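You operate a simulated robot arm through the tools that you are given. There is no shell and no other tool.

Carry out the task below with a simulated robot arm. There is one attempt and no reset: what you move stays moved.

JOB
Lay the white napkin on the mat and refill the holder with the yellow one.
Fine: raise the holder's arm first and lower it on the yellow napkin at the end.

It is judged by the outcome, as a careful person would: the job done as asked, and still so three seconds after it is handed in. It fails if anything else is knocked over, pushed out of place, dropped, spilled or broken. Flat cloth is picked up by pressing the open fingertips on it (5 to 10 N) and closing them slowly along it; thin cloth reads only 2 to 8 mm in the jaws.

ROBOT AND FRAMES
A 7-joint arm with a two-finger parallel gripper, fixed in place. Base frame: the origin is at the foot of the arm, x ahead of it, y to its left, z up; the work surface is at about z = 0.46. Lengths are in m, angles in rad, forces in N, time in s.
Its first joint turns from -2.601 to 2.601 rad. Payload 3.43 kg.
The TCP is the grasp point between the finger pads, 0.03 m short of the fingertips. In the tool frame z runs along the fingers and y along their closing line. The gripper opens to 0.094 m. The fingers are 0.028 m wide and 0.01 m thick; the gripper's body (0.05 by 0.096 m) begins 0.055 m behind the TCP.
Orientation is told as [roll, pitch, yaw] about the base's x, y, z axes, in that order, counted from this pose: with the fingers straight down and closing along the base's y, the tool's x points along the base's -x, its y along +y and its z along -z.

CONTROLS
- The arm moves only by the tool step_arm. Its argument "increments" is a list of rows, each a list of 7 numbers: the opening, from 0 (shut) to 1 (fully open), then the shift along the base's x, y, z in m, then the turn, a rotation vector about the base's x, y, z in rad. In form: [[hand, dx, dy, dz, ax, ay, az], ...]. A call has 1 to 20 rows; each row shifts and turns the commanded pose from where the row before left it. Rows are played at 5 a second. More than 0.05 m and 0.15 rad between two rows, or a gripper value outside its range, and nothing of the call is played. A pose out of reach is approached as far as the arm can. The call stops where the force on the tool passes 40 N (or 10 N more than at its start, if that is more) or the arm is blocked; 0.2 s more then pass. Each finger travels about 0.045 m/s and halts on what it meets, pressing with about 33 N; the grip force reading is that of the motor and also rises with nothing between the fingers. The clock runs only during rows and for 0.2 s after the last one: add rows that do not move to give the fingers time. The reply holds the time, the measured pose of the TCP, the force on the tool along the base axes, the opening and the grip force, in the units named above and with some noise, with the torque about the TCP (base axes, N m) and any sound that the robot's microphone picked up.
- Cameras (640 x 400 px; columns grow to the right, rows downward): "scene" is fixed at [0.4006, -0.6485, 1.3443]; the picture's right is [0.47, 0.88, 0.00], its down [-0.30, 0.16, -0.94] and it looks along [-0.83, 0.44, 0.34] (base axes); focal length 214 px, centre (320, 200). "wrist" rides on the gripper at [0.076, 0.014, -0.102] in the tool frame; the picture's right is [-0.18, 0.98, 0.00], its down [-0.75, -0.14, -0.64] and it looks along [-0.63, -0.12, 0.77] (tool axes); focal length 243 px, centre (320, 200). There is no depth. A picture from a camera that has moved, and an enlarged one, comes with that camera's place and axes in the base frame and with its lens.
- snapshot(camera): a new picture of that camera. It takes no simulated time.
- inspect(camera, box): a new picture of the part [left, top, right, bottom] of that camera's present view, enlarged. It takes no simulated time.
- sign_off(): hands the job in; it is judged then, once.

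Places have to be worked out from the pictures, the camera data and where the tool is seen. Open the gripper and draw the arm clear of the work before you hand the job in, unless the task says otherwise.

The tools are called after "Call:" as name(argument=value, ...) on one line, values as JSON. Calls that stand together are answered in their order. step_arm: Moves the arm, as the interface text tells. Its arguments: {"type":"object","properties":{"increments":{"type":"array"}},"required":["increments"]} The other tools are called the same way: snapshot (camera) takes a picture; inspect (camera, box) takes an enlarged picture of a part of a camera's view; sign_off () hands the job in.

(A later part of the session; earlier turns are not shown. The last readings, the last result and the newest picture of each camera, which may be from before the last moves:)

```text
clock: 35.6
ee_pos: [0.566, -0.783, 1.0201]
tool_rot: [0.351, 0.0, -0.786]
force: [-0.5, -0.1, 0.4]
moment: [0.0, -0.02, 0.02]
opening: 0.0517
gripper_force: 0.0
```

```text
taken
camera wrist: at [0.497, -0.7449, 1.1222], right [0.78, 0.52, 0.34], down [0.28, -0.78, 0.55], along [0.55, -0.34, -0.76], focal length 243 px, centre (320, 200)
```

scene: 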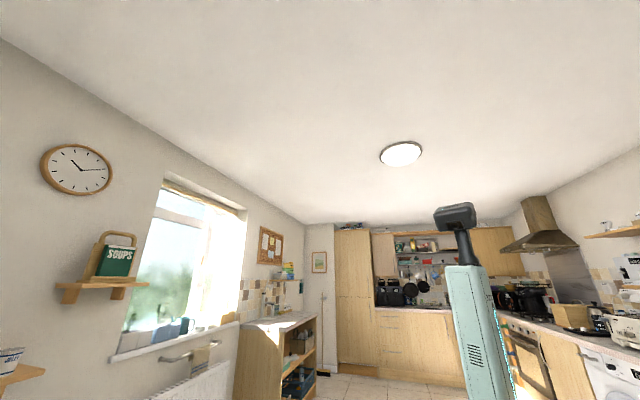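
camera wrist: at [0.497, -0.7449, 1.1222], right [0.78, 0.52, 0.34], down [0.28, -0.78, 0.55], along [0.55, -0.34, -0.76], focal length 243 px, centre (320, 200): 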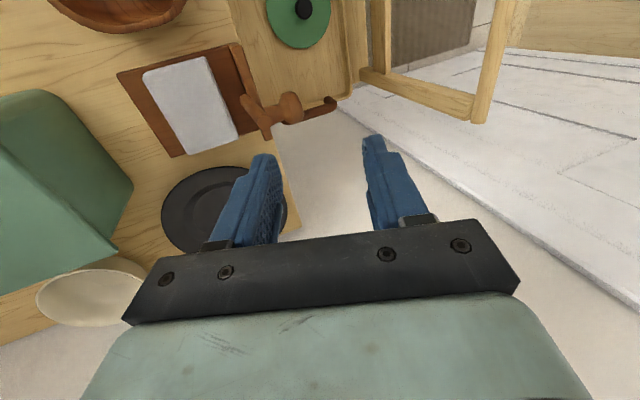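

The arm stands up by itself. I'll level the tool and move above the white napkin for a straight look at it and the holder's position.

Call:
step_arm(increments=[[0.55, -0.02, -0.02, 0, -0.0825, 0.0825, 0], [0.55, -0.02, -0.02, 0, -0.0825, 0.0825, 0], [0.55, -0.02, -0.02, -0.01, -0.0825, 0.0825, 0]])

Call:
snapshot(camera="wrist")

```text
clock: 36.4
ee_pos: [0.5078, -0.8429, 1.0126]
tool_rot: [-0.003, 0.0, -0.786]
force: [0.4, 0.2, 0.5]
moment: [0.0, 0.0, 0.02]
opening: 0.052
gripper_force: 0.0
```

```text
taken
camera wrist: at [0.4632, -0.7802, 1.1148], right [0.83, 0.56, 0.0], down [0.43, -0.63, 0.64], along [0.36, -0.53, -0.77], focal length 243 px, centre (320, 200)
```

wrist: 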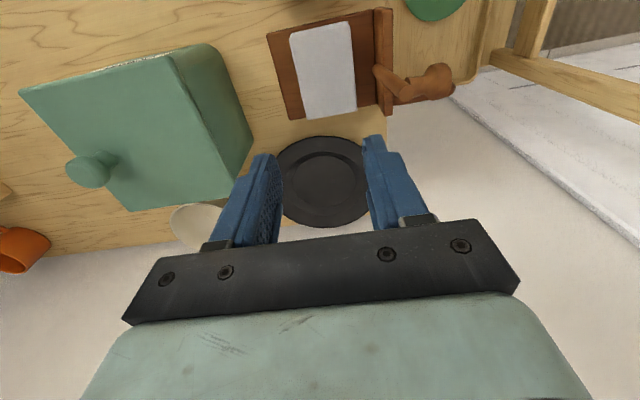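

Call:
inspect(camera="wrist", box=[250, 0, 470, 140])

```text
2.86 times, centred on (360, 70) of wrist
camera zoom: at [0.4632, -0.7802, 1.1148], right [0.83, 0.56, 0.0], down [0.43, -0.63, 0.64], along [0.36, -0.53, -0.77], focal length 693 px, centre (206, 571)
```

zoom: 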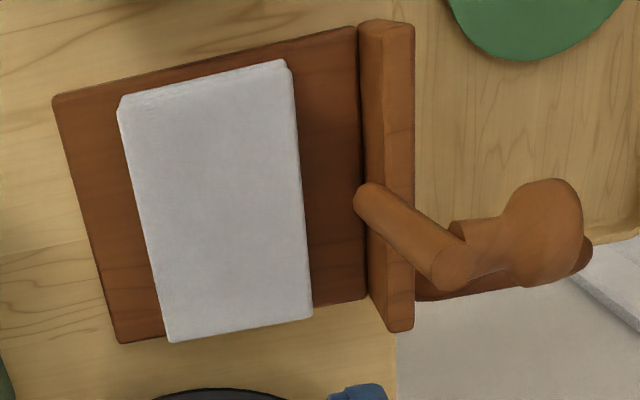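

The arm stays up. The white napkin spans about 0.068 m (e1) by 0.099 m (e2), centred near (0.512,-0.838), top at about z 0.785. To keep the hand clear of the raised arm I'll turn to yaw +45°, so the fingers close along the napkin's length, and come down part way.

Call:
step_arm(increments=[[0.64, 0.0003, 0.0004, 0, 0, 0, 0.1428], [0.64, 0.0003, 0.0004, 0, 0, 0, 0.1428], [0.64, 0.0003, 0.0004, 0, 0, 0, 0.1428], [0.64, 0.0003, 0.0004, 0, 0, 0, 0.1428], [0.64, 0.0003, 0.0004, 0, 0, 0, 0.1428], [0.64, 0.0003, 0.0004, 0, 0, 0, 0.1428], [0.64, 0.0003, 0.0004, 0, 0, 0, 0.1428], [0.64, 0.0003, 0.0004, 0, 0, 0, 0.1428], [0.64, 0.0003, 0.0004, 0, 0, 0, 0.1428], [0.64, 0.0003, 0.0004, 0, 0, 0, 0.1428], [0.64, 0.0003, 0.0004, 0, 0, 0, 0.1428], [0.64, 0, 0, -0.04, 0, 0, 0], [0.64, 0, 0, -0.04, 0, 0, 0]])

Call:
snapshot(camera="wrist")

```text
clock: 39.2
ee_pos: [0.5078, -0.8393, 0.9304]
tool_rot: [0.001, 0.002, 0.787]
force: [-1.1, -0.7, -0.9]
moment: [0.0, -0.01, 0.01]
opening: 0.0602
gripper_force: 0.0
```

```text
taken
camera wrist: at [0.4449, -0.8827, 1.0327], right [-0.57, 0.82, 0.0], down [0.63, 0.43, 0.64], along [0.53, 0.36, -0.77], focal length 243 px, centre (320, 200)
```

wrist: 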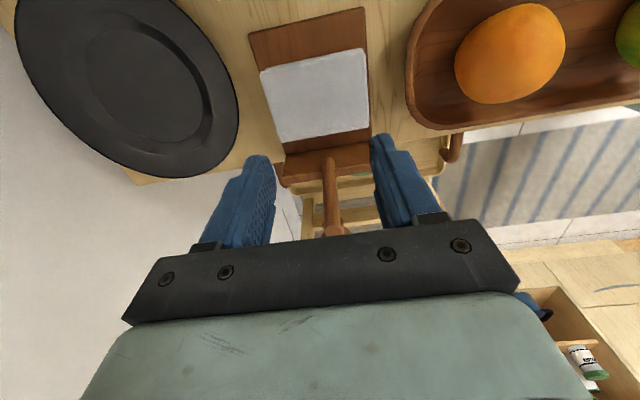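

The napkin centre agrees between views at (0.511,-0.839). I'll descend to just above it, with fingertips about 1.5 cm above the cloth.

Call:
step_arm(increments=[[0.64, 0.0025, 0, -0.03, 0, 0, 0], [0.64, 0, 0, -0.03, 0, 0, 0], [0.64, 0, 0, -0.03, 0, 0, 0], [0.64, 0, 0, -0.01, 0, 0, 0]])

Call:
snapshot(camera="wrist")

```text
clock: 40.2
ee_pos: [0.5128, -0.84, 0.83]
tool_rot: [0.001, 0.0, 0.786]
force: [-0.3, 0.0, 0.0]
moment: [0.0, 0.02, -0.02]
opening: 0.0604
gripper_force: 0.1
```

```text
taken
camera wrist: at [0.4489, -0.8849, 0.933], right [-0.56, 0.83, 0.0], down [0.63, 0.43, 0.64], along [0.53, 0.36, -0.77], focal length 243 px, centre (320, 200)
```

wrist: 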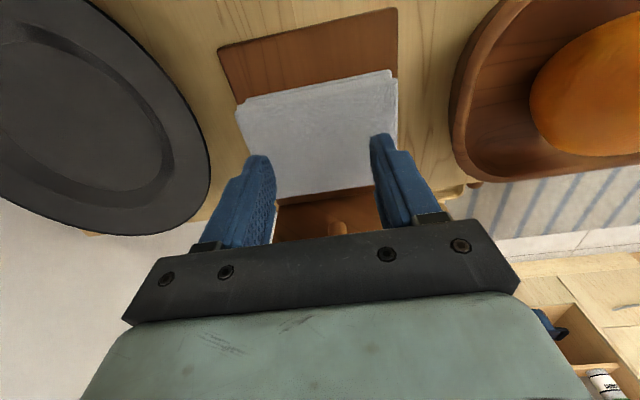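

The fingertips are over the two ends of the napkin with clearance. I'll descend in small steps looking for contact.

Call:
step_arm(increments=[[0.64, 0, 0, -0.004, 0, 0, 0], [0.64, 0, 0, -0.004, 0, 0, 0], [0.64, 0, 0, -0.002, 0, 0, 0]])

```text
clock: 41.0
ee_pos: [0.5119, -0.8407, 0.8199]
tool_rot: [0.001, -0.001, 0.786]
force: [-0.1, 0.3, 1.2]
moment: [0.02, 0.0, 0.03]
opening: 0.0601
gripper_force: 0.0
```

No clear contact yet at z=0.820. I'll continue down in small steps.

Call:
step_arm(increments=[[0.64, 0, 0, -0.002, 0, 0, 0], [0.64, 0, 0, -0.002, 0, 0, 0], [0.64, 0, 0, -0.001, 0, 0, 0]])

```text
clock: 41.7
ee_pos: [0.5122, -0.8404, 0.8211]
tool_rot: [-0.005, 0.001, 0.785]
force: [0.9, 2.2, 12.5]
moment: [0.46, 0.3, -0.07]
opening: 0.0608
gripper_force: 0.5
stopped in row 3: the force on the tool passed its limit at 43 N (the readings are from after the stop); the commanded pose is now the measured one
```

Firm contact at fingertip height of about 0.79. The moment says only the +e2 finger is bearing. I'll ease up about 1.5 mm and re-read.

Call:
step_arm(increments=[[0.64, 0, 0, 0.0012, 0, 0, 0], [0.64, 0, 0, 0, 0, 0, 0]])

Call:
inspect(camera="wrist", box=[200, 0, 440, 240])

```text
clock: 42.3
ee_pos: [0.5114, -0.8412, 0.8199]
tool_rot: [-0.003, 0.002, 0.786]
force: [-0.4, 2.6, 7.6]
moment: [0.29, 0.18, -0.03]
opening: 0.0611
gripper_force: 1.6
```

```text
1.67 times, centred on (320, 120) of wrist
camera zoom: at [0.448, -0.8849, 0.9231], right [-0.56, 0.83, 0.0], down [0.63, 0.44, 0.64], along [0.53, 0.36, -0.77], focal length 404 px, centre (320, 333)
```

zoom: 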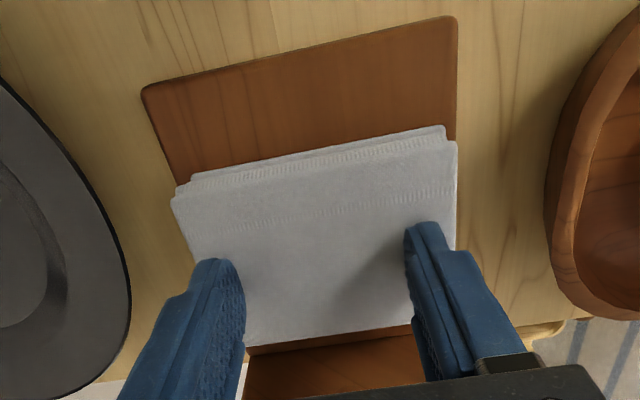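

The left finger sits right at the napkin's edge, since the napkin is centred about 5 mm toward +e2. I'll lift slightly, narrow the jaws to about 4.7 cm and shift to centre, then press again in 1 mm steps.

Call:
step_arm(increments=[[0.64, 0, 0, 0.006, 0, 0, 0], [0.55, -0.0035, 0.0035, 0, 0, 0, 0], [0.5, 0, 0, 0, 0, 0, 0], [0.5, 0, 0, -0.003, 0, 0, 0], [0.5, 0, 0, -0.002, 0, 0, 0]])

Call:
inspect(camera="wrist", box=[200, 0, 440, 240])

```text
clock: 43.5
ee_pos: [0.5082, -0.8376, 0.8219]
tool_rot: [-0.004, 0.002, 0.787]
force: [0.4, -0.5, 1.0]
moment: [0.0, -0.02, 0.04]
opening: 0.047
gripper_force: 0.1
```

```text
1.67 times, centred on (320, 120) of wrist
camera zoom: at [0.4443, -0.8818, 0.924], right [-0.56, 0.83, 0.0], down [0.63, 0.44, 0.64], along [0.53, 0.36, -0.77], focal length 404 px, centre (320, 333)
```

zoom: 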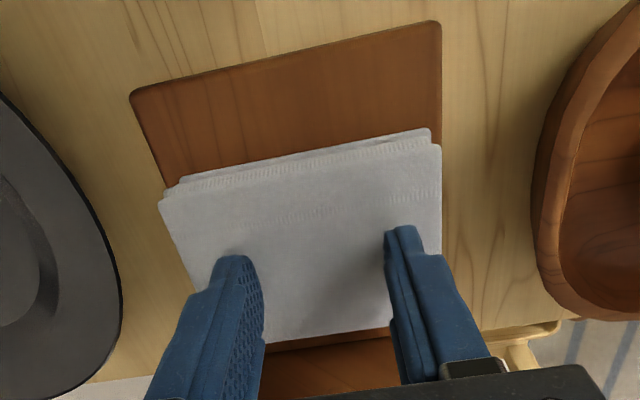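

Both fingertips are now well over the napkin. I'll press down 1 mm at a time.

Call:
step_arm(increments=[[0.5, 0, 0, -0.001, 0, 0, 0], [0.5, 0, 0, -0.0005, 0, 0, 0]])

```text
clock: 44.1
ee_pos: [0.5086, -0.837, 0.8203]
tool_rot: [-0.006, 0.003, 0.785]
force: [-0.3, 0.9, 2.8]
moment: [0.05, 0.03, 0.02]
opening: 0.0473
gripper_force: 0.0
```

Contact is starting at 2.8 N. I'll press half a millimetre more.

Call:
step_arm(increments=[[0.5, 0, 0, -0.0006, 0.005, -0.003, 0], [0.5, 0, 0, 0, 0, 0, 0]])

```text
clock: 44.7
ee_pos: [0.5072, -0.8379, 0.8197]
tool_rot: [-0.004, -0.003, 0.785]
force: [-0.2, -0.7, 13.0]
moment: [0.16, 0.28, 0.0]
opening: 0.0468
gripper_force: 0.1
```

The force is 13 N, borne mostly by the +e2 fingertip. I'll tilt a hair about e1 to even the fingers and ease up slightly to get into the 5–10 N band.

Call:
step_arm(increments=[[0.5, 0, 0, 0, 0.0071, 0.0071, 0], [0.5, 0, 0, 0, 0, 0, 0]])

```text
clock: 45.3
ee_pos: [0.5085, -0.8376, 0.8202]
tool_rot: [0.007, -0.003, 0.784]
force: [-1.8, -4.1, 15.6]
moment: [-0.42, -0.19, -0.05]
opening: 0.047
gripper_force: 0.3
```

Now the other finger bears, so I'll take back about 40% of that tilt and rise 0.4 mm.

Call:
step_arm(increments=[[0.5, 0, 0, 0.0004, -0.003, -0.003, 0], [0.5, 0, 0, 0, 0, 0, 0]])

```text
clock: 45.9
ee_pos: [0.5084, -0.8377, 0.8204]
tool_rot: [0.003, -0.004, 0.783]
force: [-2.8, -2.7, 14.0]
moment: [-0.36, 0.01, -0.03]
opening: 0.0471
gripper_force: 0.4
```

Still 14 N, with a small lateral preload. I'll rise another 0.6 mm.

Call:
step_arm(increments=[[0.5, 0, 0, 0.0006, -0.001, -0.001, 0], [0.5, 0, 0, 0, 0, 0, 0]])

```text
clock: 46.5
ee_pos: [0.5082, -0.837, 0.8213]
tool_rot: [0.002, -0.005, 0.787]
force: [-0.9, -0.9, 10.7]
moment: [-0.18, 0.06, -0.02]
opening: 0.0473
gripper_force: 0.4
```

Balanced now at about 10.7 N. I'll ease up 0.2 mm and begin closing slowly along the cloth.

Call:
step_arm(increments=[[0.5, 0, 0, 0.0002, 0, 0, 0], [0.48, 0, 0, 0, 0, 0, 0], [0.46, 0, 0, 0, 0, 0, 0], [0.44, 0, 0, 0, 0, 0, 0], [0.42, 0, 0, 0, 0, 0, 0], [0.4, 0, 0, 0, 0, 0, 0], [0.38, 0, 0, 0, 0, 0, 0], [0.36, 0, 0, 0, 0, 0, 0]])

Call:
inspect(camera="wrist", box=[200, 0, 440, 240])

```text
clock: 48.3
ee_pos: [0.507, -0.8374, 0.8198]
tool_rot: [0.004, -0.004, 0.786]
force: [2.4, -2.4, 5.9]
moment: [-0.15, -0.1, 0.03]
opening: 0.0353
gripper_force: 1.5
```

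```text
1.67 times, centred on (320, 120) of wrist
camera zoom: at [0.4438, -0.8826, 0.9227], right [-0.56, 0.83, 0.0], down [0.63, 0.43, 0.64], along [0.53, 0.37, -0.76], focal length 404 px, centre (320, 333)
```

zoom: 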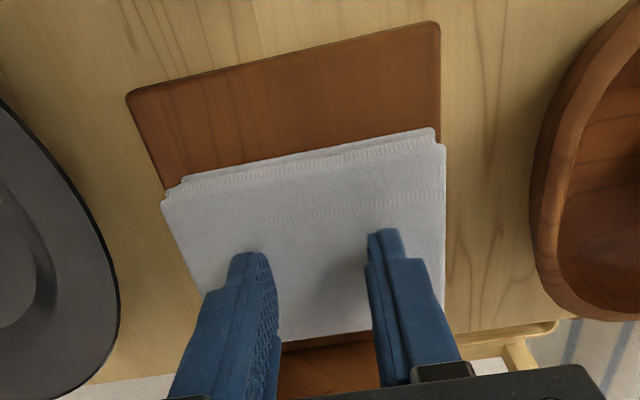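

The fingers are closing with 6 N pressing and the cloth still looks flat. I'll keep closing slowly, adding a touch of downward bias.

Call:
step_arm(increments=[[0.34, 0, 0, -0.0002, 0, 0, 0], [0.32, 0, 0, 0, 0, 0, 0], [0.3, 0, 0, 0, 0, 0, 0], [0.28, 0, 0, 0, 0, 0, 0], [0.26, 0, 0, 0, 0, 0, 0], [0.24, 0, 0, 0, 0, 0, 0], [0.22, 0, 0, 0, 0, 0, 0], [0.2, 0, 0, 0, 0, 0, 0]])

Call:
inspect(camera="wrist", box=[200, 0, 440, 240])

```text
clock: 50.1
ee_pos: [0.508, -0.8382, 0.8189]
tool_rot: [0.002, -0.004, 0.785]
force: [4.5, -3.6, 9.4]
moment: [-0.2, -0.08, 0.02]
opening: 0.0224
gripper_force: 3.1
```

```text
1.67 times, centred on (320, 120) of wrist
camera zoom: at [0.444, -0.8824, 0.9226], right [-0.56, 0.83, 0.0], down [0.63, 0.43, 0.65], along [0.53, 0.37, -0.76], focal length 404 px, centre (320, 333)
```

zoom: 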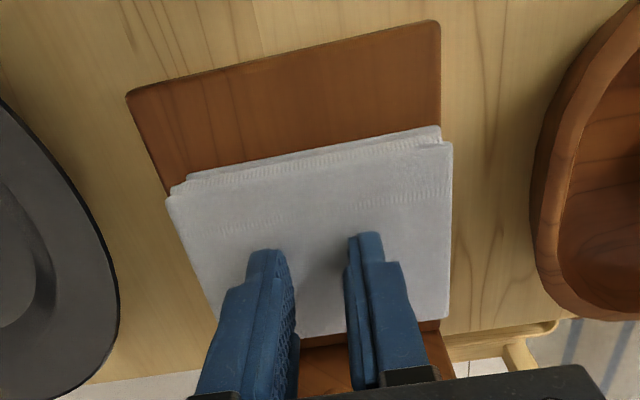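

The opening is 22 mm with 9 N down, and the napkin has shifted a few mm toward +e2. I'll finish the closing and see what the jaws read.

Call:
step_arm(increments=[[0.18, 0, 0, 0, 0, 0, 0], [0.16, 0, 0, 0, 0, 0, 0], [0.14, 0, 0, 0, 0, 0, 0], [0.12, 0, 0, 0, 0, 0, 0], [0.1, 0, 0, 0, 0, 0, 0], [0.08, 0, 0, 0, 0, 0, 0], [0.06, 0, 0, 0, 0, 0, 0], [0.04, 0, 0, 0, 0, 0, 0], [0.02, 0, 0, 0, 0, 0, 0], [0.0, 0, 0, 0, 0, 0, 0], [0.0, 0, 0, 0, 0, 0, 0]])

Call:
inspect(camera="wrist", box=[200, 0, 440, 240])

```text
clock: 52.5
ee_pos: [0.5076, -0.8378, 0.8218]
tool_rot: [0.001, -0.004, 0.787]
force: [1.9, -1.1, 9.8]
moment: [-0.13, -0.01, 0.0]
opening: 0.0
gripper_force: 32.9
```

```text
1.67 times, centred on (320, 120) of wrist
camera zoom: at [0.4438, -0.8823, 0.9226], right [-0.56, 0.83, 0.0], down [0.63, 0.43, 0.64], along [0.53, 0.37, -0.76], focal length 404 px, centre (320, 333)
```

zoom: 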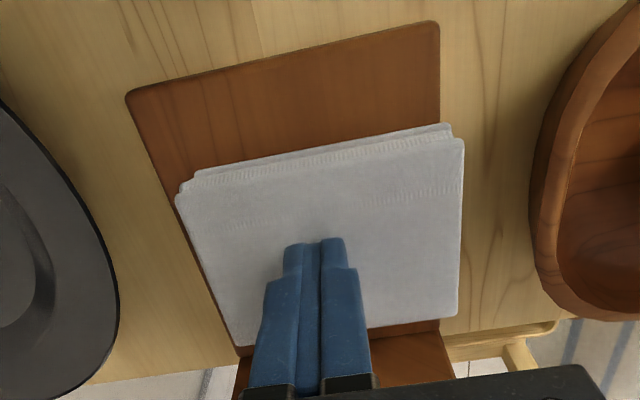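

The jaws closed on nothing, so this napkin is a firm folded packet that slides as one piece. It moved about 8 mm but is still on the holder. A grip across its 7 cm width should work better, so I'll rise, turn to yaw -45° and measure its edges again.

Call:
step_arm(increments=[[0, 0, 0, 0.01, 0, 0, 0], [0, 0, 0, 0.04, 0, 0, 0], [0.2, 0, 0, 0.05, 0, 0, 0], [0.4, 0, 0, 0.03, 0, 0, -0.1428], [0.6, 0, 0, 0, 0, 0, -0.1428], [0.6, 0, 0, 0, 0, 0, -0.1428], [0.6, 0, 0, 0, 0, 0, -0.1428], [0.6, 0, 0, 0, 0, 0, -0.1428], [0.6, 0, 0, 0, 0, 0, -0.1428], [0.6, 0, 0, 0, 0, 0, -0.1428], [0.6, 0, 0, 0, 0, 0, -0.1428], [0.6, 0, 0, 0, 0, 0, -0.1428], [0.6, 0, 0, 0, 0, 0, -0.1428], [0.6, 0, 0, 0, 0, 0, -0.1428]])

Call:
snapshot(camera="wrist")

```text
clock: 55.5
ee_pos: [0.5077, -0.8378, 0.9492]
tool_rot: [0.003, -0.005, -0.789]
force: [-0.1, 0.2, 0.3]
moment: [-0.01, 0.0, 0.03]
opening: 0.0566
gripper_force: 0.0
```

```text
taken
camera wrist: at [0.4644, -0.774, 1.0523], right [0.83, 0.56, 0.0], down [0.43, -0.63, 0.65], along [0.36, -0.53, -0.76], focal length 243 px, centre (320, 200)
```

wrist: 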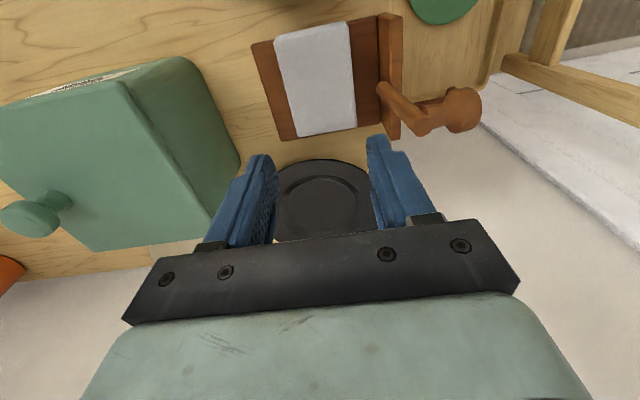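

Call:
inspect(camera="wrist", box=[240, 0, 440, 150])

```text
2.67 times, centred on (340, 75) of wrist
camera zoom: at [0.4644, -0.774, 1.0523], right [0.83, 0.56, 0.0], down [0.43, -0.63, 0.65], along [0.36, -0.53, -0.76], focal length 647 px, centre (267, 533)
```

zoom: 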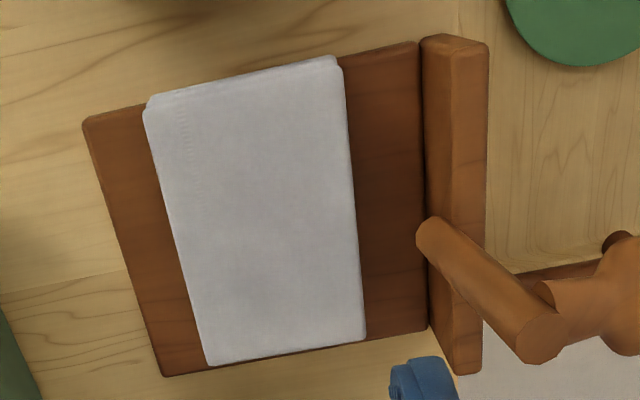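

The packet spans e1 -0.266 to -0.199 and e2 -0.896 to -0.993. The rod's foot is at e2≈-0.953, close to the +e1 side. I'll straddle the packet slightly toward +e2 so the inner finger misses the rod, jaws at 8.2 cm, stopping just above it to check.

Call:
step_arm(increments=[[0.87, -0.0137, 0.0137, 0, -0.003, 0.005, 0], [0.87, 0, 0, -0.04, 0, 0, 0], [0.87, 0, 0, -0.04, 0, 0, 0], [0.87, 0, 0, -0.015, 0, 0, 0], [0.87, 0, 0, 0, 0, 0, 0]])

Call:
snapshot(camera="wrist")

Call:
inspect(camera="wrist", box=[180, 60, 480, 250])

```text
clock: 56.7
ee_pos: [0.4939, -0.8243, 0.8539]
tool_rot: [-0.006, -0.004, -0.785]
force: [-0.2, -0.1, 0.1]
moment: [0.0, -0.01, 0.03]
opening: 0.0821
gripper_force: 0.0
```

```text
taken
camera wrist: at [0.4514, -0.7601, 0.9577], right [0.83, 0.56, 0.0], down [0.43, -0.63, 0.65], along [0.36, -0.53, -0.76], focal length 243 px, centre (320, 200)
```

wrist: 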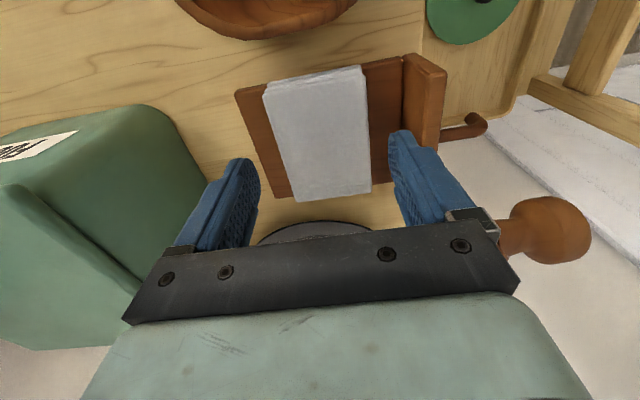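

```text
2.11 times, centred on (330, 155) of wrist
camera zoom: at [0.4514, -0.7601, 0.9577], right [0.83, 0.56, 0.0], down [0.43, -0.63, 0.65], along [0.36, -0.53, -0.76], focal length 511 px, centre (299, 295)
```

zoom: 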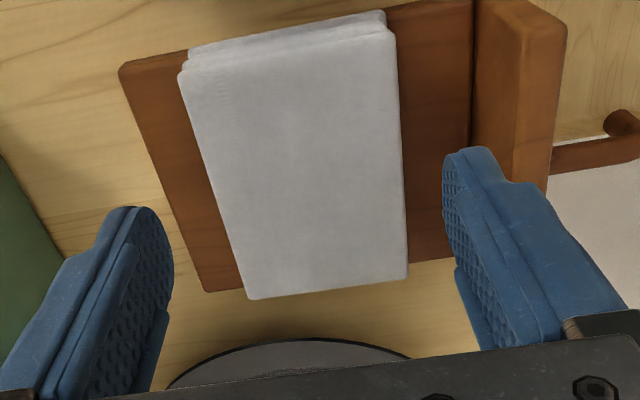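

The fingers straddle the packet with clear gaps, and the hand clears the raised rod by about 1.5 cm. I'll descend alongside the packet so the fingertips reach about 2 cm below its top.

Call:
step_arm(increments=[[0.87, 0, 0, -0.018, 0, 0, 0], [0.87, 0, 0, -0.018, 0, 0, 0], [0.87, 0, 0, -0.018, 0, 0, 0]])

Call:
snapshot(camera="wrist")

```text
clock: 57.5
ee_pos: [0.4948, -0.8246, 0.8004]
tool_rot: [-0.004, -0.004, -0.787]
force: [0.5, 0.1, 0.1]
moment: [0.02, 0.01, -0.02]
opening: 0.0816
gripper_force: 0.0
```

```text
taken
camera wrist: at [0.4515, -0.7599, 0.9034], right [0.83, 0.56, 0.0], down [0.43, -0.63, 0.65], along [0.36, -0.53, -0.76], focal length 243 px, centre (320, 200)
```

wrist: 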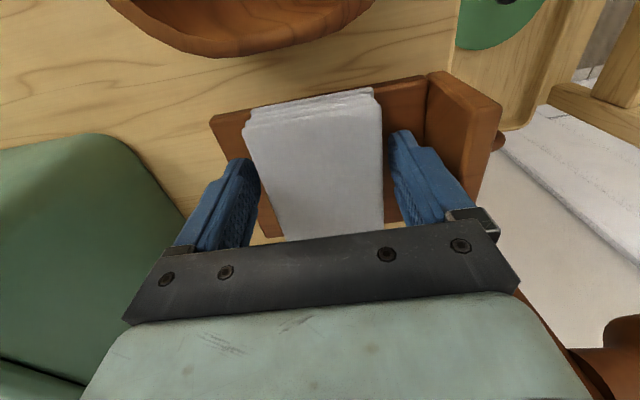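

The fingers are on either side of the packet with no force. I'll go 6 mm lower to capture all the layers, then check.

Call:
step_arm(increments=[[0.87, 0, 0, -0.003, 0, 0, 0], [0.87, 0, 0, -0.003, 0, 0, 0]])

Call:
inspect(camera="wrist", box=[180, 60, 480, 250])

```text
clock: 58.1
ee_pos: [0.4953, -0.8236, 0.7946]
tool_rot: [-0.003, -0.004, -0.787]
force: [-0.3, -0.1, 0.8]
moment: [0.03, -0.02, -0.03]
opening: 0.0818
gripper_force: 0.0
```

```text
2.11 times, centred on (330, 155) of wrist
camera zoom: at [0.451, -0.76, 0.8971], right [0.83, 0.56, 0.0], down [0.43, -0.63, 0.64], along [0.36, -0.53, -0.76], focal length 511 px, centre (299, 295)
```

zoom: 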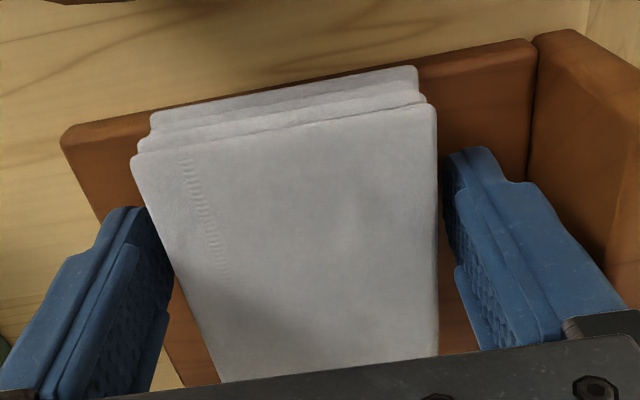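

The fingers are on both sides with three layers visible. I'll close slowly on the packet's sides.

Call:
step_arm(increments=[[0.84, 0, 0, 0, 0, 0, 0], [0.81, 0, 0, 0, 0, 0, 0], [0.78, 0, 0, 0, 0, 0, 0], [0.75, 0, 0, 0, 0, 0, 0], [0.72, 0, 0, 0, 0, 0, 0], [0.69, 0, 0, 0, 0, 0, 0], [0.66, 0, 0, 0, 0, 0, 0], [0.66, 0, 0, 0, 0, 0, 0]])

Call:
inspect(camera="wrist", box=[180, 60, 480, 250])

```text
clock: 59.9
ee_pos: [0.4942, -0.8244, 0.7966]
tool_rot: [-0.003, -0.004, -0.786]
force: [1.1, -0.4, 4.0]
moment: [0.13, -0.07, -0.02]
opening: 0.0694
gripper_force: 32.6
```

```text
2.11 times, centred on (330, 155) of wrist
camera zoom: at [0.451, -0.7599, 0.8975], right [0.83, 0.56, 0.0], down [0.43, -0.63, 0.65], along [0.36, -0.53, -0.76], focal length 511 px, centre (299, 295)
```

zoom: 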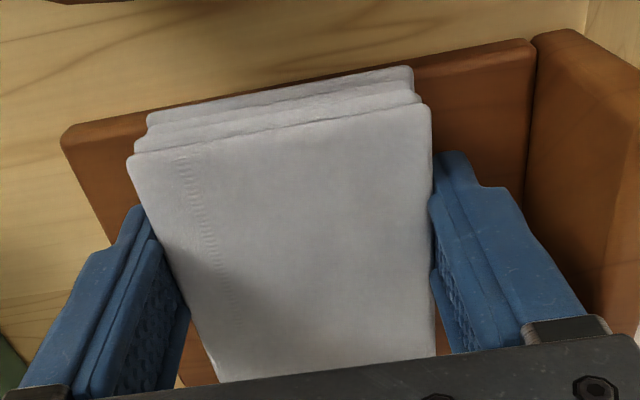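

A firm grip at 69 mm, so the packet is stiff enough to hold by its sides. I'll lift slowly straight up.

Call:
step_arm(increments=[[0.6, 0, 0, 0.005, 0, 0, 0], [0.6, 0, 0, 0.01, 0, 0, 0], [0.6, 0, 0, 0.015, 0, 0, 0]])

Call:
snapshot(camera="wrist")

```text
clock: 60.7
ee_pos: [0.4962, -0.8239, 0.8251]
tool_rot: [-0.003, -0.004, -0.787]
force: [-0.2, 0.3, -1.8]
moment: [0.02, 0.03, 0.02]
opening: 0.0691
gripper_force: 33.1
```

```text
taken
camera wrist: at [0.4518, -0.7595, 0.9275], right [0.83, 0.56, 0.0], down [0.43, -0.63, 0.64], along [0.36, -0.53, -0.76], focal length 243 px, centre (320, 200)
```

wrist: 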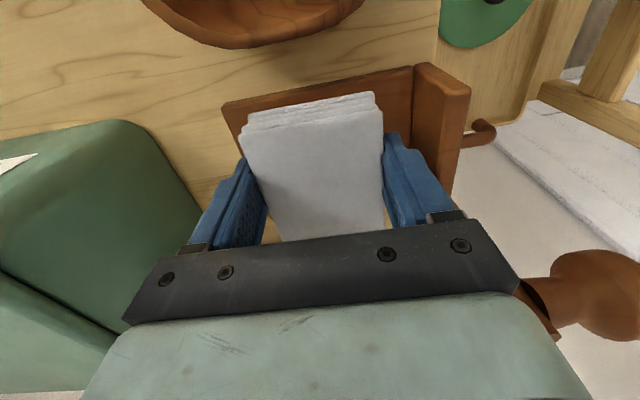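

The packet came up cleanly (about 2 N weight), with the holder and raised arm undisturbed. I'll lift clear and carry it toward the mat, stopping short for a look.

Call:
step_arm(increments=[[0.6, 0, 0, 0.035, 0, 0, 0], [0.6, 0, 0, 0.04, 0, 0, 0], [0.6, 0, 0, 0.04, 0, 0, 0], [0.6, 0, 0, 0.04, 0, 0, 0], [0.6, 0, 0, 0.04, 0, 0, 0], [0.6, -0.041, -0.006, 0, 0, 0, 0], [0.6, -0.041, -0.006, 0, 0, 0, 0], [0.6, -0.041, -0.006, 0, 0, 0, 0], [0.6, -0.041, -0.006, 0, 0, 0, 0], [0.6, -0.041, -0.006, 0, 0, 0, 0], [0.6, -0.041, -0.006, 0, 0, 0, 0], [0.6, -0.041, -0.006, 0, 0, 0, 0], [0.6, -0.041, -0.006, 0, 0, 0, 0], [0.6, -0.041, -0.006, 0, 0, 0, 0], [0.6, -0.041, -0.006, 0, 0, 0, 0]])

Call:
snapshot(camera="wrist")

```text
clock: 63.9
ee_pos: [0.0846, -0.8808, 1.0175]
tool_rot: [-0.003, -0.003, -0.785]
force: [-0.1, -0.4, -0.9]
moment: [-0.02, -0.01, 0.02]
opening: 0.0694
gripper_force: 33.2
```

```text
taken
camera wrist: at [0.0414, -0.8185, 1.1204], right [0.82, 0.57, 0.0], down [0.43, -0.63, 0.64], along [0.36, -0.53, -0.76], focal length 243 px, centre (320, 200)
```

wrist: 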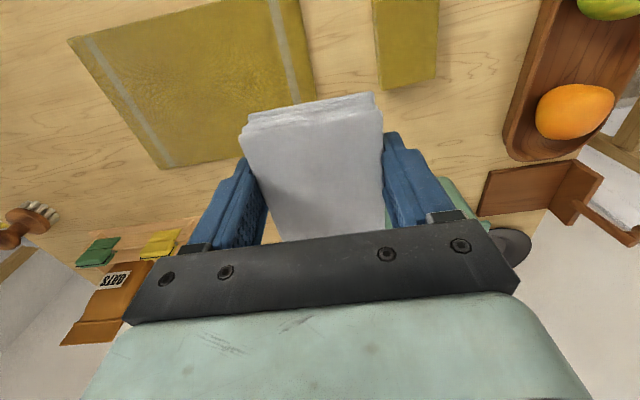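

The mat spans e1 -0.88 to -0.57 and e2 -0.79 to -0.59. I'll place the packet near its middle, with the TCP at about (-0.016,-0.974), moving over it and coming down part way.

Call:
step_arm(increments=[[0.6, -0.0335, -0.031, 0, 0, 0, 0], [0.6, -0.0335, -0.031, 0, 0, 0, 0], [0.6, -0.0335, -0.031, 0, 0, 0, 0], [0.6, 0, 0, -0.04, 0, 0, 0], [0.6, 0, 0, -0.04, 0, 0, 0], [0.6, 0, 0, -0.04, 0, 0, 0]])

Call:
snapshot(camera="wrist")

```text
clock: 65.3
ee_pos: [-0.0161, -0.9761, 0.8998]
tool_rot: [-0.004, -0.003, -0.783]
force: [0.0, 1.0, -1.3]
moment: [0.01, 0.02, -0.01]
opening: 0.0693
gripper_force: 33.2
```

```text
taken
camera wrist: at [-0.0593, -0.9125, 1.0029], right [0.83, 0.56, 0.0], down [0.43, -0.63, 0.64], along [0.36, -0.53, -0.76], focal length 243 px, centre (320, 200)
```

wrist: 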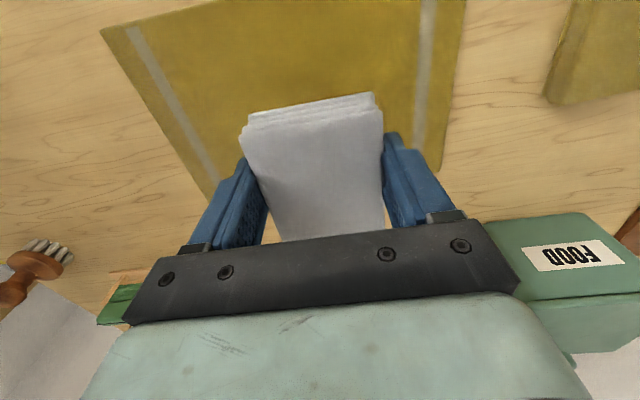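

The packet is over the mat's middle and nothing else is near the hand. I'll descend further, then slowly until contact.

Call:
step_arm(increments=[[0.6, 0, 0, -0.04, 0, 0, 0], [0.6, 0, 0, -0.035, 0, 0, 0], [0.6, 0, 0, -0.01, 0, 0, 0], [0.6, 0, 0, -0.005, 0, 0, 0]])

Call:
snapshot(camera="wrist")

```text
clock: 66.3
ee_pos: [-0.0162, -0.9753, 0.8095]
tool_rot: [-0.004, -0.003, -0.786]
force: [0.2, 1.3, -0.9]
moment: [0.01, 0.01, 0.0]
opening: 0.0693
gripper_force: 33.1
```

```text
taken
camera wrist: at [-0.0593, -0.912, 0.9121], right [0.83, 0.56, 0.0], down [0.43, -0.63, 0.64], along [0.36, -0.53, -0.76], focal length 243 px, centre (320, 200)
```

wrist: 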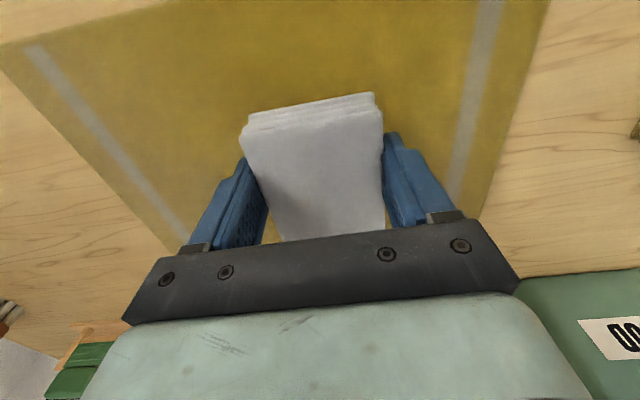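

No contact at z=0.8095. I'll continue down in 3 mm steps.

Call:
step_arm(increments=[[0.6, 0, 0, -0.004, 0, 0, 0], [0.6, 0, 0, -0.004, 0, 0, 0], [0.6, 0, 0, -0.003, 0, 0, 0]])

```text
clock: 67.1
ee_pos: [-0.0157, -0.9777, 0.7988]
tool_rot: [-0.004, -0.002, -0.785]
force: [0.1, -0.3, -0.9]
moment: [-0.02, 0.03, 0.0]
opening: 0.069
gripper_force: 33.4
```

Call:
step_arm(increments=[[0.6, 0, 0, -0.002, 0, 0, 0], [0.6, 0, 0, -0.002, 0, 0, 0], [0.6, 0, 0, -0.002, 0, 0, 0]])

```text
clock: 67.9
ee_pos: [-0.0161, -0.9769, 0.792]
tool_rot: [-0.003, -0.004, -0.785]
force: [0.0, 0.1, -0.2]
moment: [0.01, 0.02, 0.0]
opening: 0.0692
gripper_force: 33.5
```

Still hanging free at z=0.792 with no contact force. I'll continue with 1.5 mm steps.

Call:
step_arm(increments=[[0.6, 0, 0, -0.0015, 0, 0, 0], [0.6, 0, 0, -0.0015, 0, 0, 0], [0.6, 0, 0, -0.0015, 0, 0, 0]])

Call:
inspect(camera="wrist", box=[180, 60, 480, 250])

```text
clock: 68.7
ee_pos: [-0.0151, -0.9758, 0.7898]
tool_rot: [-0.005, -0.004, -0.786]
force: [-0.1, 0.6, 26.1]
moment: [0.66, -0.4, 0.0]
opening: 0.0691
gripper_force: 32.9
```

```text
2.11 times, centred on (330, 155) of wrist
camera zoom: at [-0.0594, -0.9126, 0.8934], right [0.83, 0.56, 0.0], down [0.43, -0.63, 0.65], along [0.36, -0.54, -0.76], focal length 511 px, centre (299, 295)
```

zoom: 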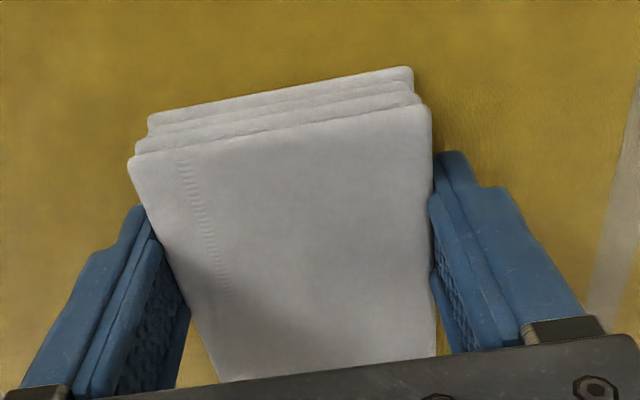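

The packet touched down on the mat at TCP z≈0.79. I'll ease up 2.5 mm to relieve the pressure, then open the jaws gently.

Call:
step_arm(increments=[[0.6, 0, 0, 0.002, 0, 0, 0], [0.6, 0, 0, 0, 0, 0, 0]])

```text
clock: 69.3
ee_pos: [-0.0156, -0.9773, 0.7917]
tool_rot: [-0.006, -0.002, -0.786]
force: [-2.8, 1.0, 20.3]
moment: [0.38, -0.39, 0.01]
opening: 0.0692
gripper_force: 32.8
```

Still 20 N of push after easing up, so I'll rise a little more.

Call:
step_arm(increments=[[0.6, 0, 0, 0.0012, 0, 0, 0], [0.6, 0, 0, 0, 0, 0, 0]])

```text
clock: 69.9
ee_pos: [-0.0158, -0.9763, 0.7905]
tool_rot: [-0.002, -0.003, -0.786]
force: [-2.0, 0.9, 8.2]
moment: [0.19, -0.17, 0.0]
opening: 0.069
gripper_force: 32.8
```

The force is down to 8 N. I'll lift a hair more and open the jaws slowly.

Call:
step_arm(increments=[[0.6, 0, 0, 0.0007, 0, 0, 0], [0.7, 0, 0, 0, 0, 0, 0], [0.74, 0, 0, 0, 0, 0, 0], [0.78, 0, 0, 0, 0, 0, 0], [0.82, 0, 0, 0, 0, 0, 0], [0.87, 0, 0, 0, 0, 0, 0], [0.87, 0, 0, 0, 0, 0, 0]])

Call:
inspect(camera="wrist", box=[180, 60, 480, 250])

```text
clock: 71.5
ee_pos: [-0.0151, -0.9761, 0.7913]
tool_rot: [-0.004, -0.003, -0.785]
force: [0.2, 0.3, -0.4]
moment: [-0.02, -0.02, 0.02]
opening: 0.0818
gripper_force: 0.0
```

```text
2.11 times, centred on (330, 155) of wrist
camera zoom: at [-0.0591, -0.9129, 0.8944], right [0.83, 0.56, 0.0], down [0.43, -0.63, 0.64], along [0.36, -0.53, -0.76], focal length 511 px, centre (299, 295)
```

zoom: 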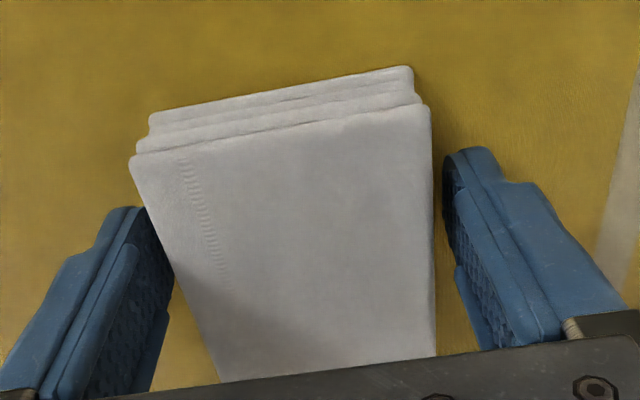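

The packet is released on the mat. I'll rise straight up clear of it, then move over to the yellow napkin to measure it.

Call:
step_arm(increments=[[0.87, 0, 0, 0.02, 0, 0, 0], [0.87, 0, 0, 0.04, 0, 0, 0], [0.87, 0, 0, 0.05, 0, 0, 0], [0.87, 0, 0, 0.05, 0, 0, 0], [0.87, 0.04, 0.04, 0.01, 0, 0, 0], [0.87, 0.04, 0.04, 0, 0, 0, 0], [0.87, 0.04, 0.04, 0, 0, 0, 0], [0.87, 0.04, 0.04, 0, 0, 0, 0]])

Call:
snapshot(camera="wrist")

```text
refused: row 5 steps farther than a row can; nothing moved
```

```text
taken
camera wrist: at [-0.0591, -0.9129, 0.8944], right [0.83, 0.56, 0.0], down [0.43, -0.63, 0.64], along [0.36, -0.53, -0.76], focal length 243 px, centre (320, 200)
```

wrist: 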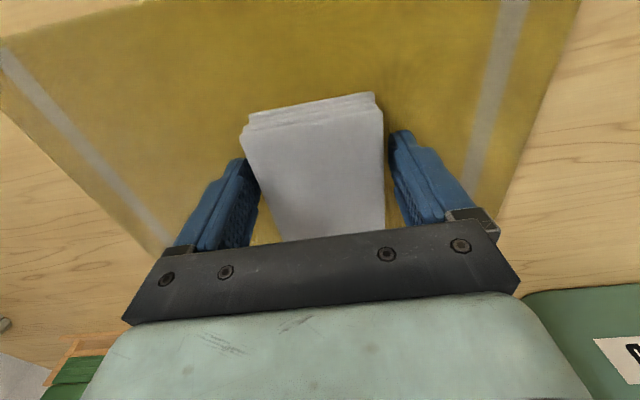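

That call was refused because one row's step was too large, and nothing moved. I'll repeat it with smaller rows.

Call:
step_arm(increments=[[0.87, 0, 0, 0.02, 0, 0, 0], [0.87, 0, 0, 0.04, 0, 0, 0], [0.87, 0, 0, 0.045, 0, 0, 0], [0.87, 0, 0, 0.045, 0, 0, 0], [0.87, 0, 0, 0.045, 0, 0, 0], [0.87, 0.033, 0.033, 0, 0, 0, 0], [0.87, 0.033, 0.033, 0, 0, 0, 0], [0.87, 0.033, 0.033, 0, 0, 0, 0], [0.87, 0.033, 0.033, 0, 0, 0, 0], [0.87, 0.02, 0.02, 0, 0, 0, 0]])

Call:
snapshot(camera="wrist")

```text
clock: 73.7
ee_pos: [0.137, -0.8222, 0.9885]
tool_rot: [-0.003, -0.001, -0.785]
force: [0.6, 0.1, -0.2]
moment: [-0.02, 0.0, -0.04]
opening: 0.0819
gripper_force: 0.0
```

```text
taken
camera wrist: at [0.0937, -0.7593, 1.0918], right [0.83, 0.56, 0.0], down [0.43, -0.63, 0.64], along [0.36, -0.53, -0.76], focal length 243 px, centre (320, 200)
```

wrist: 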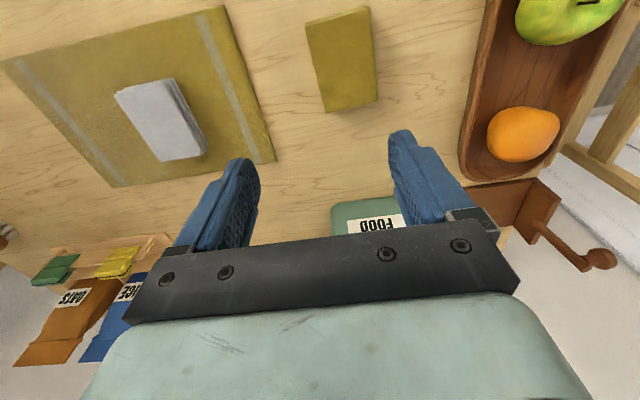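

The white napkin lies neatly in the middle of the mat. Now I'll take a closer look at the yellow packet.

Call:
inspect(camera="wrist", box=[280, 0, 410, 120])

```text
3.33 times, centred on (345, 60) of wrist
camera zoom: at [0.0937, -0.7593, 1.0918], right [0.83, 0.56, 0.0], down [0.43, -0.63, 0.64], along [0.36, -0.53, -0.76], focal length 809 px, centre (237, 667)
```

zoom: 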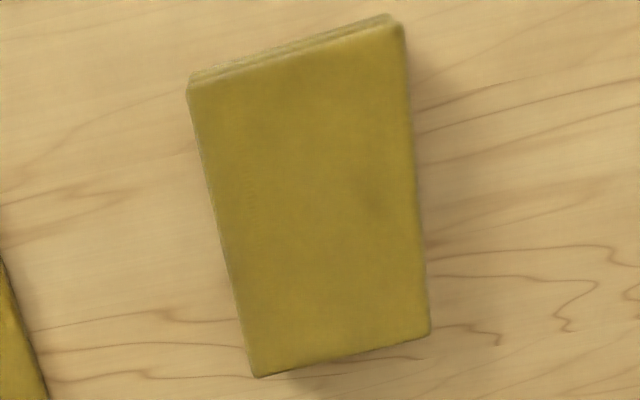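

The yellow packet is about 0.067 by 0.095 m, centred near (0.152,-0.793) and turned about 0.055 rad from my jaw alignment. I'll grip it 2 cm toward its +e2 end, so that in the holder my finger clears the rod. Aligning yaw and descending part way.

Call:
step_arm(increments=[[0.87, 0, 0.0215, 0, 0, 0, 0.0275], [0.87, 0, 0.0215, 0, 0, 0, 0.0275], [0.87, 0, 0, -0.045, 0, 0, 0], [0.87, 0, 0, -0.045, 0, 0, 0], [0.87, 0, 0, -0.038, 0, 0, 0]])

Call:
snapshot(camera="wrist")

Call:
inspect(camera="wrist", box=[180, 60, 480, 250])

```text
clock: 74.9
ee_pos: [0.138, -0.7822, 0.8605]
tool_rot: [-0.005, -0.005, -0.73]
force: [0.5, -0.2, -0.3]
moment: [-0.02, 0.02, -0.02]
opening: 0.082
gripper_force: 0.0
```

```text
taken
camera wrist: at [0.0913, -0.7214, 0.9629], right [0.79, 0.61, 0.0], down [0.47, -0.6, 0.64], along [0.39, -0.51, -0.76], focal length 243 px, centre (320, 200)
```

wrist: 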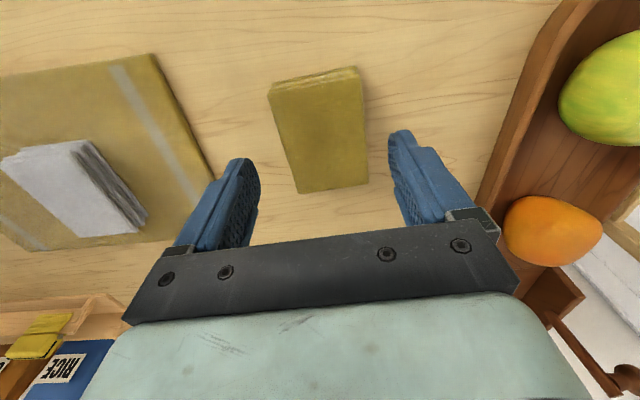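

```text
2.11 times, centred on (330, 155) of wrist
camera zoom: at [0.0913, -0.7214, 0.9629], right [0.79, 0.61, 0.0], down [0.47, -0.6, 0.64], along [0.39, -0.51, -0.76], focal length 511 px, centre (299, 295)
```

zoom: 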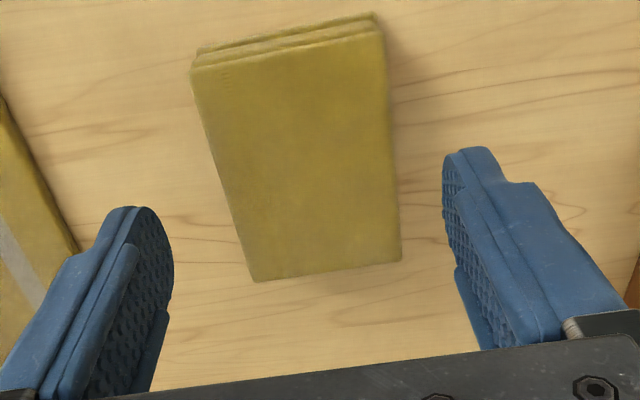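

In the tool frame the packet is aligned and centred to within 1.5 mm, and the bowl is 8 cm beyond my outer finger. I'll fine-tune and descend alongside it.

Call:
step_arm(increments=[[0.87, -0.002, 0.0038, -0.02, 0, 0, 0], [0.87, 0, 0, -0.02, 0, 0, 0], [0.87, 0, 0, -0.02, 0, 0, 0], [0.87, 0, 0, -0.01, 0, 0, 0], [0.87, 0, 0, -0.004, 0, 0, 0]])

Call:
inspect(camera="wrist", box=[180, 60, 480, 250])

```text
clock: 76.1
ee_pos: [0.1343, -0.7772, 0.785]
tool_rot: [-0.001, -0.004, -0.727]
force: [0.2, -0.1, 0.2]
moment: [0.03, 0.01, -0.01]
opening: 0.0817
gripper_force: 0.0
```

```text
2.11 times, centred on (330, 155) of wrist
camera zoom: at [0.0875, -0.7166, 0.8879], right [0.79, 0.61, 0.0], down [0.47, -0.6, 0.64], along [0.39, -0.51, -0.76], focal length 511 px, centre (299, 295)
```

zoom: 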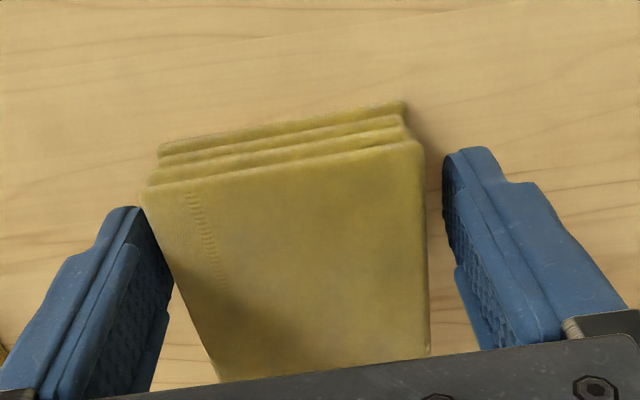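

The fingers are beside the yellow packet at z=0.785, as with the white one. I'll close slowly.

Call:
step_arm(increments=[[0.84, 0, 0, 0, 0, 0, 0], [0.81, 0, 0, 0, 0, 0, 0], [0.78, 0, 0, 0, 0, 0, 0], [0.75, 0, 0, 0, 0, 0, 0], [0.72, 0, 0, 0, 0, 0, 0], [0.69, 0, 0, 0, 0, 0, 0], [0.66, 0, 0, 0, 0, 0, 0], [0.6, 0, 0, 0, 0, 0, 0]])

Call:
inspect(camera="wrist", box=[180, 60, 480, 250])

```text
clock: 77.9
ee_pos: [0.1339, -0.7779, 0.7853]
tool_rot: [-0.004, -0.004, -0.729]
force: [0.3, -0.9, 1.0]
moment: [-0.02, 0.02, -0.05]
opening: 0.0691
gripper_force: 32.8
```

```text
2.11 times, centred on (330, 155) of wrist
camera zoom: at [0.0875, -0.7167, 0.8881], right [0.79, 0.61, 0.0], down [0.47, -0.6, 0.64], along [0.39, -0.51, -0.76], focal length 511 px, centre (299, 295)
```

zoom: 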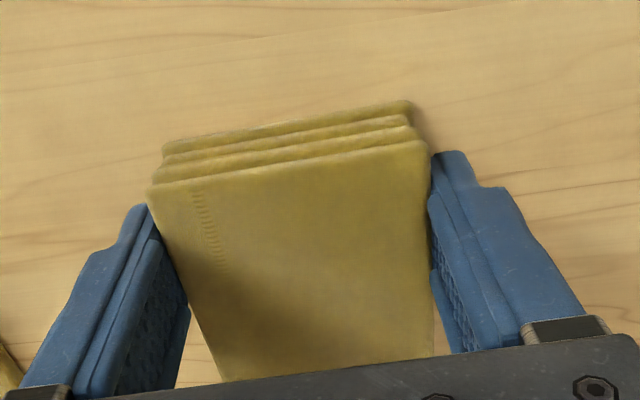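

A firm grip at 69 mm on the yellow packet. I'll lift it high, square the yaw back to -45°, and carry it above the holder.

Call:
step_arm(increments=[[0.6, 0, 0, 0.005, 0, 0, 0], [0.6, 0, 0, 0.03, 0, 0, 0], [0.6, 0, 0, 0.045, 0, 0, 0], [0.6, 0, 0, 0.045, 0, 0, 0], [0.6, 0, 0, 0.045, 0, 0, 0], [0.6, 0, 0, 0.045, 0, 0, -0.028], [0.6, 0, 0, 0.02, 0, 0, -0.028], [0.6, 0.0404, -0.0053, 0, 0, 0, 0], [0.6, 0.0404, -0.0053, 0, 0, 0, 0], [0.6, 0.0404, -0.0053, 0, 0, 0, 0], [0.6, 0.0404, -0.0053, 0, 0, 0, 0], [0.6, 0.0404, -0.0053, 0, 0, 0, 0], [0.6, 0.0404, -0.0053, 0, 0, 0, 0], [0.6, 0.0404, -0.0053, 0, 0, 0, 0]])

Call:
snapshot(camera="wrist")

```text
clock: 80.9
ee_pos: [0.4154, -0.8174, 1.02]
tool_rot: [-0.003, -0.005, -0.787]
force: [0.2, -0.5, -0.9]
moment: [-0.01, 0.0, -0.03]
opening: 0.0692
gripper_force: 33.3
```

```text
taken
camera wrist: at [0.3715, -0.754, 1.1229], right [0.83, 0.56, 0.0], down [0.43, -0.63, 0.64], along [0.36, -0.53, -0.76], focal length 243 px, centre (320, 200)
```

wrist: 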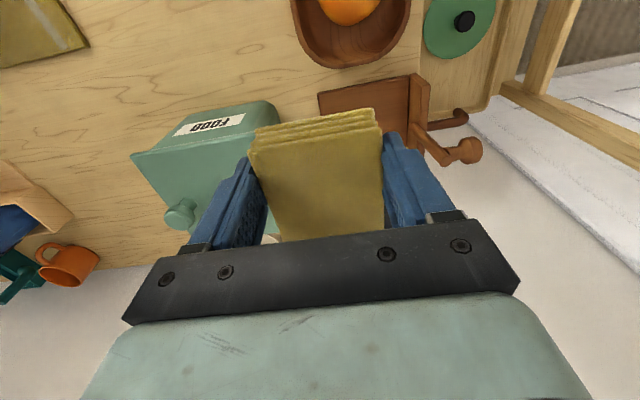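

The packet is secure. I'll move the last 8 cm so it hangs over the holder, and look.

Call:
step_arm(increments=[[0.6, 0.041, -0.0041, 0, 0, 0, 0], [0.6, 0.041, -0.0041, 0, 0, 0, 0], [0.6, 0, 0, -0.03, 0, 0, 0], [0.6, 0, 0, -0.03, 0, 0, 0]])

Call:
snapshot(camera="wrist")

Call:
inspect(camera="wrist", box=[220, 0, 460, 160])

```text
clock: 81.9
ee_pos: [0.4976, -0.8245, 0.958]
tool_rot: [-0.002, -0.004, -0.787]
force: [-0.5, -0.4, -2.1]
moment: [0.0, 0.02, 0.01]
opening: 0.0691
gripper_force: 33.0
```

```text
taken
camera wrist: at [0.4549, -0.7601, 1.06], right [0.83, 0.56, 0.0], down [0.43, -0.63, 0.64], along [0.36, -0.53, -0.76], focal length 243 px, centre (320, 200)
```

wrist: 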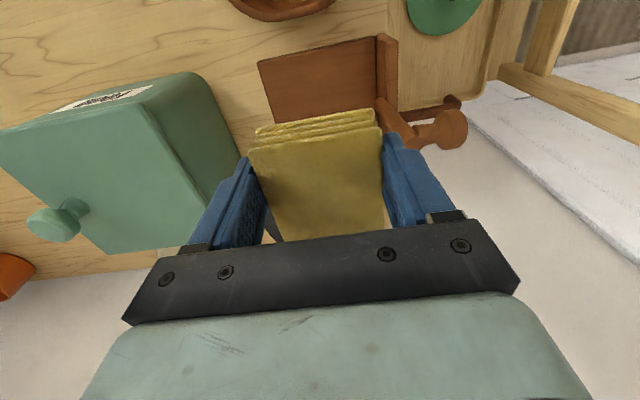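

```text
2.50 times, centred on (340, 80) of wrist
camera zoom: at [0.4549, -0.7601, 1.06], right [0.83, 0.56, 0.0], down [0.43, -0.63, 0.64], along [0.36, -0.53, -0.76], focal length 606 px, centre (270, 500)
```

zoom: 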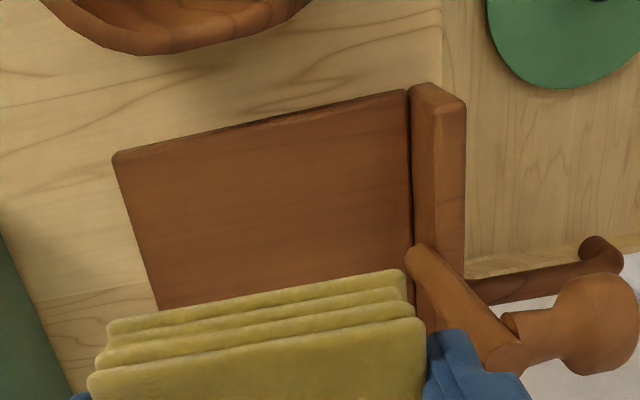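

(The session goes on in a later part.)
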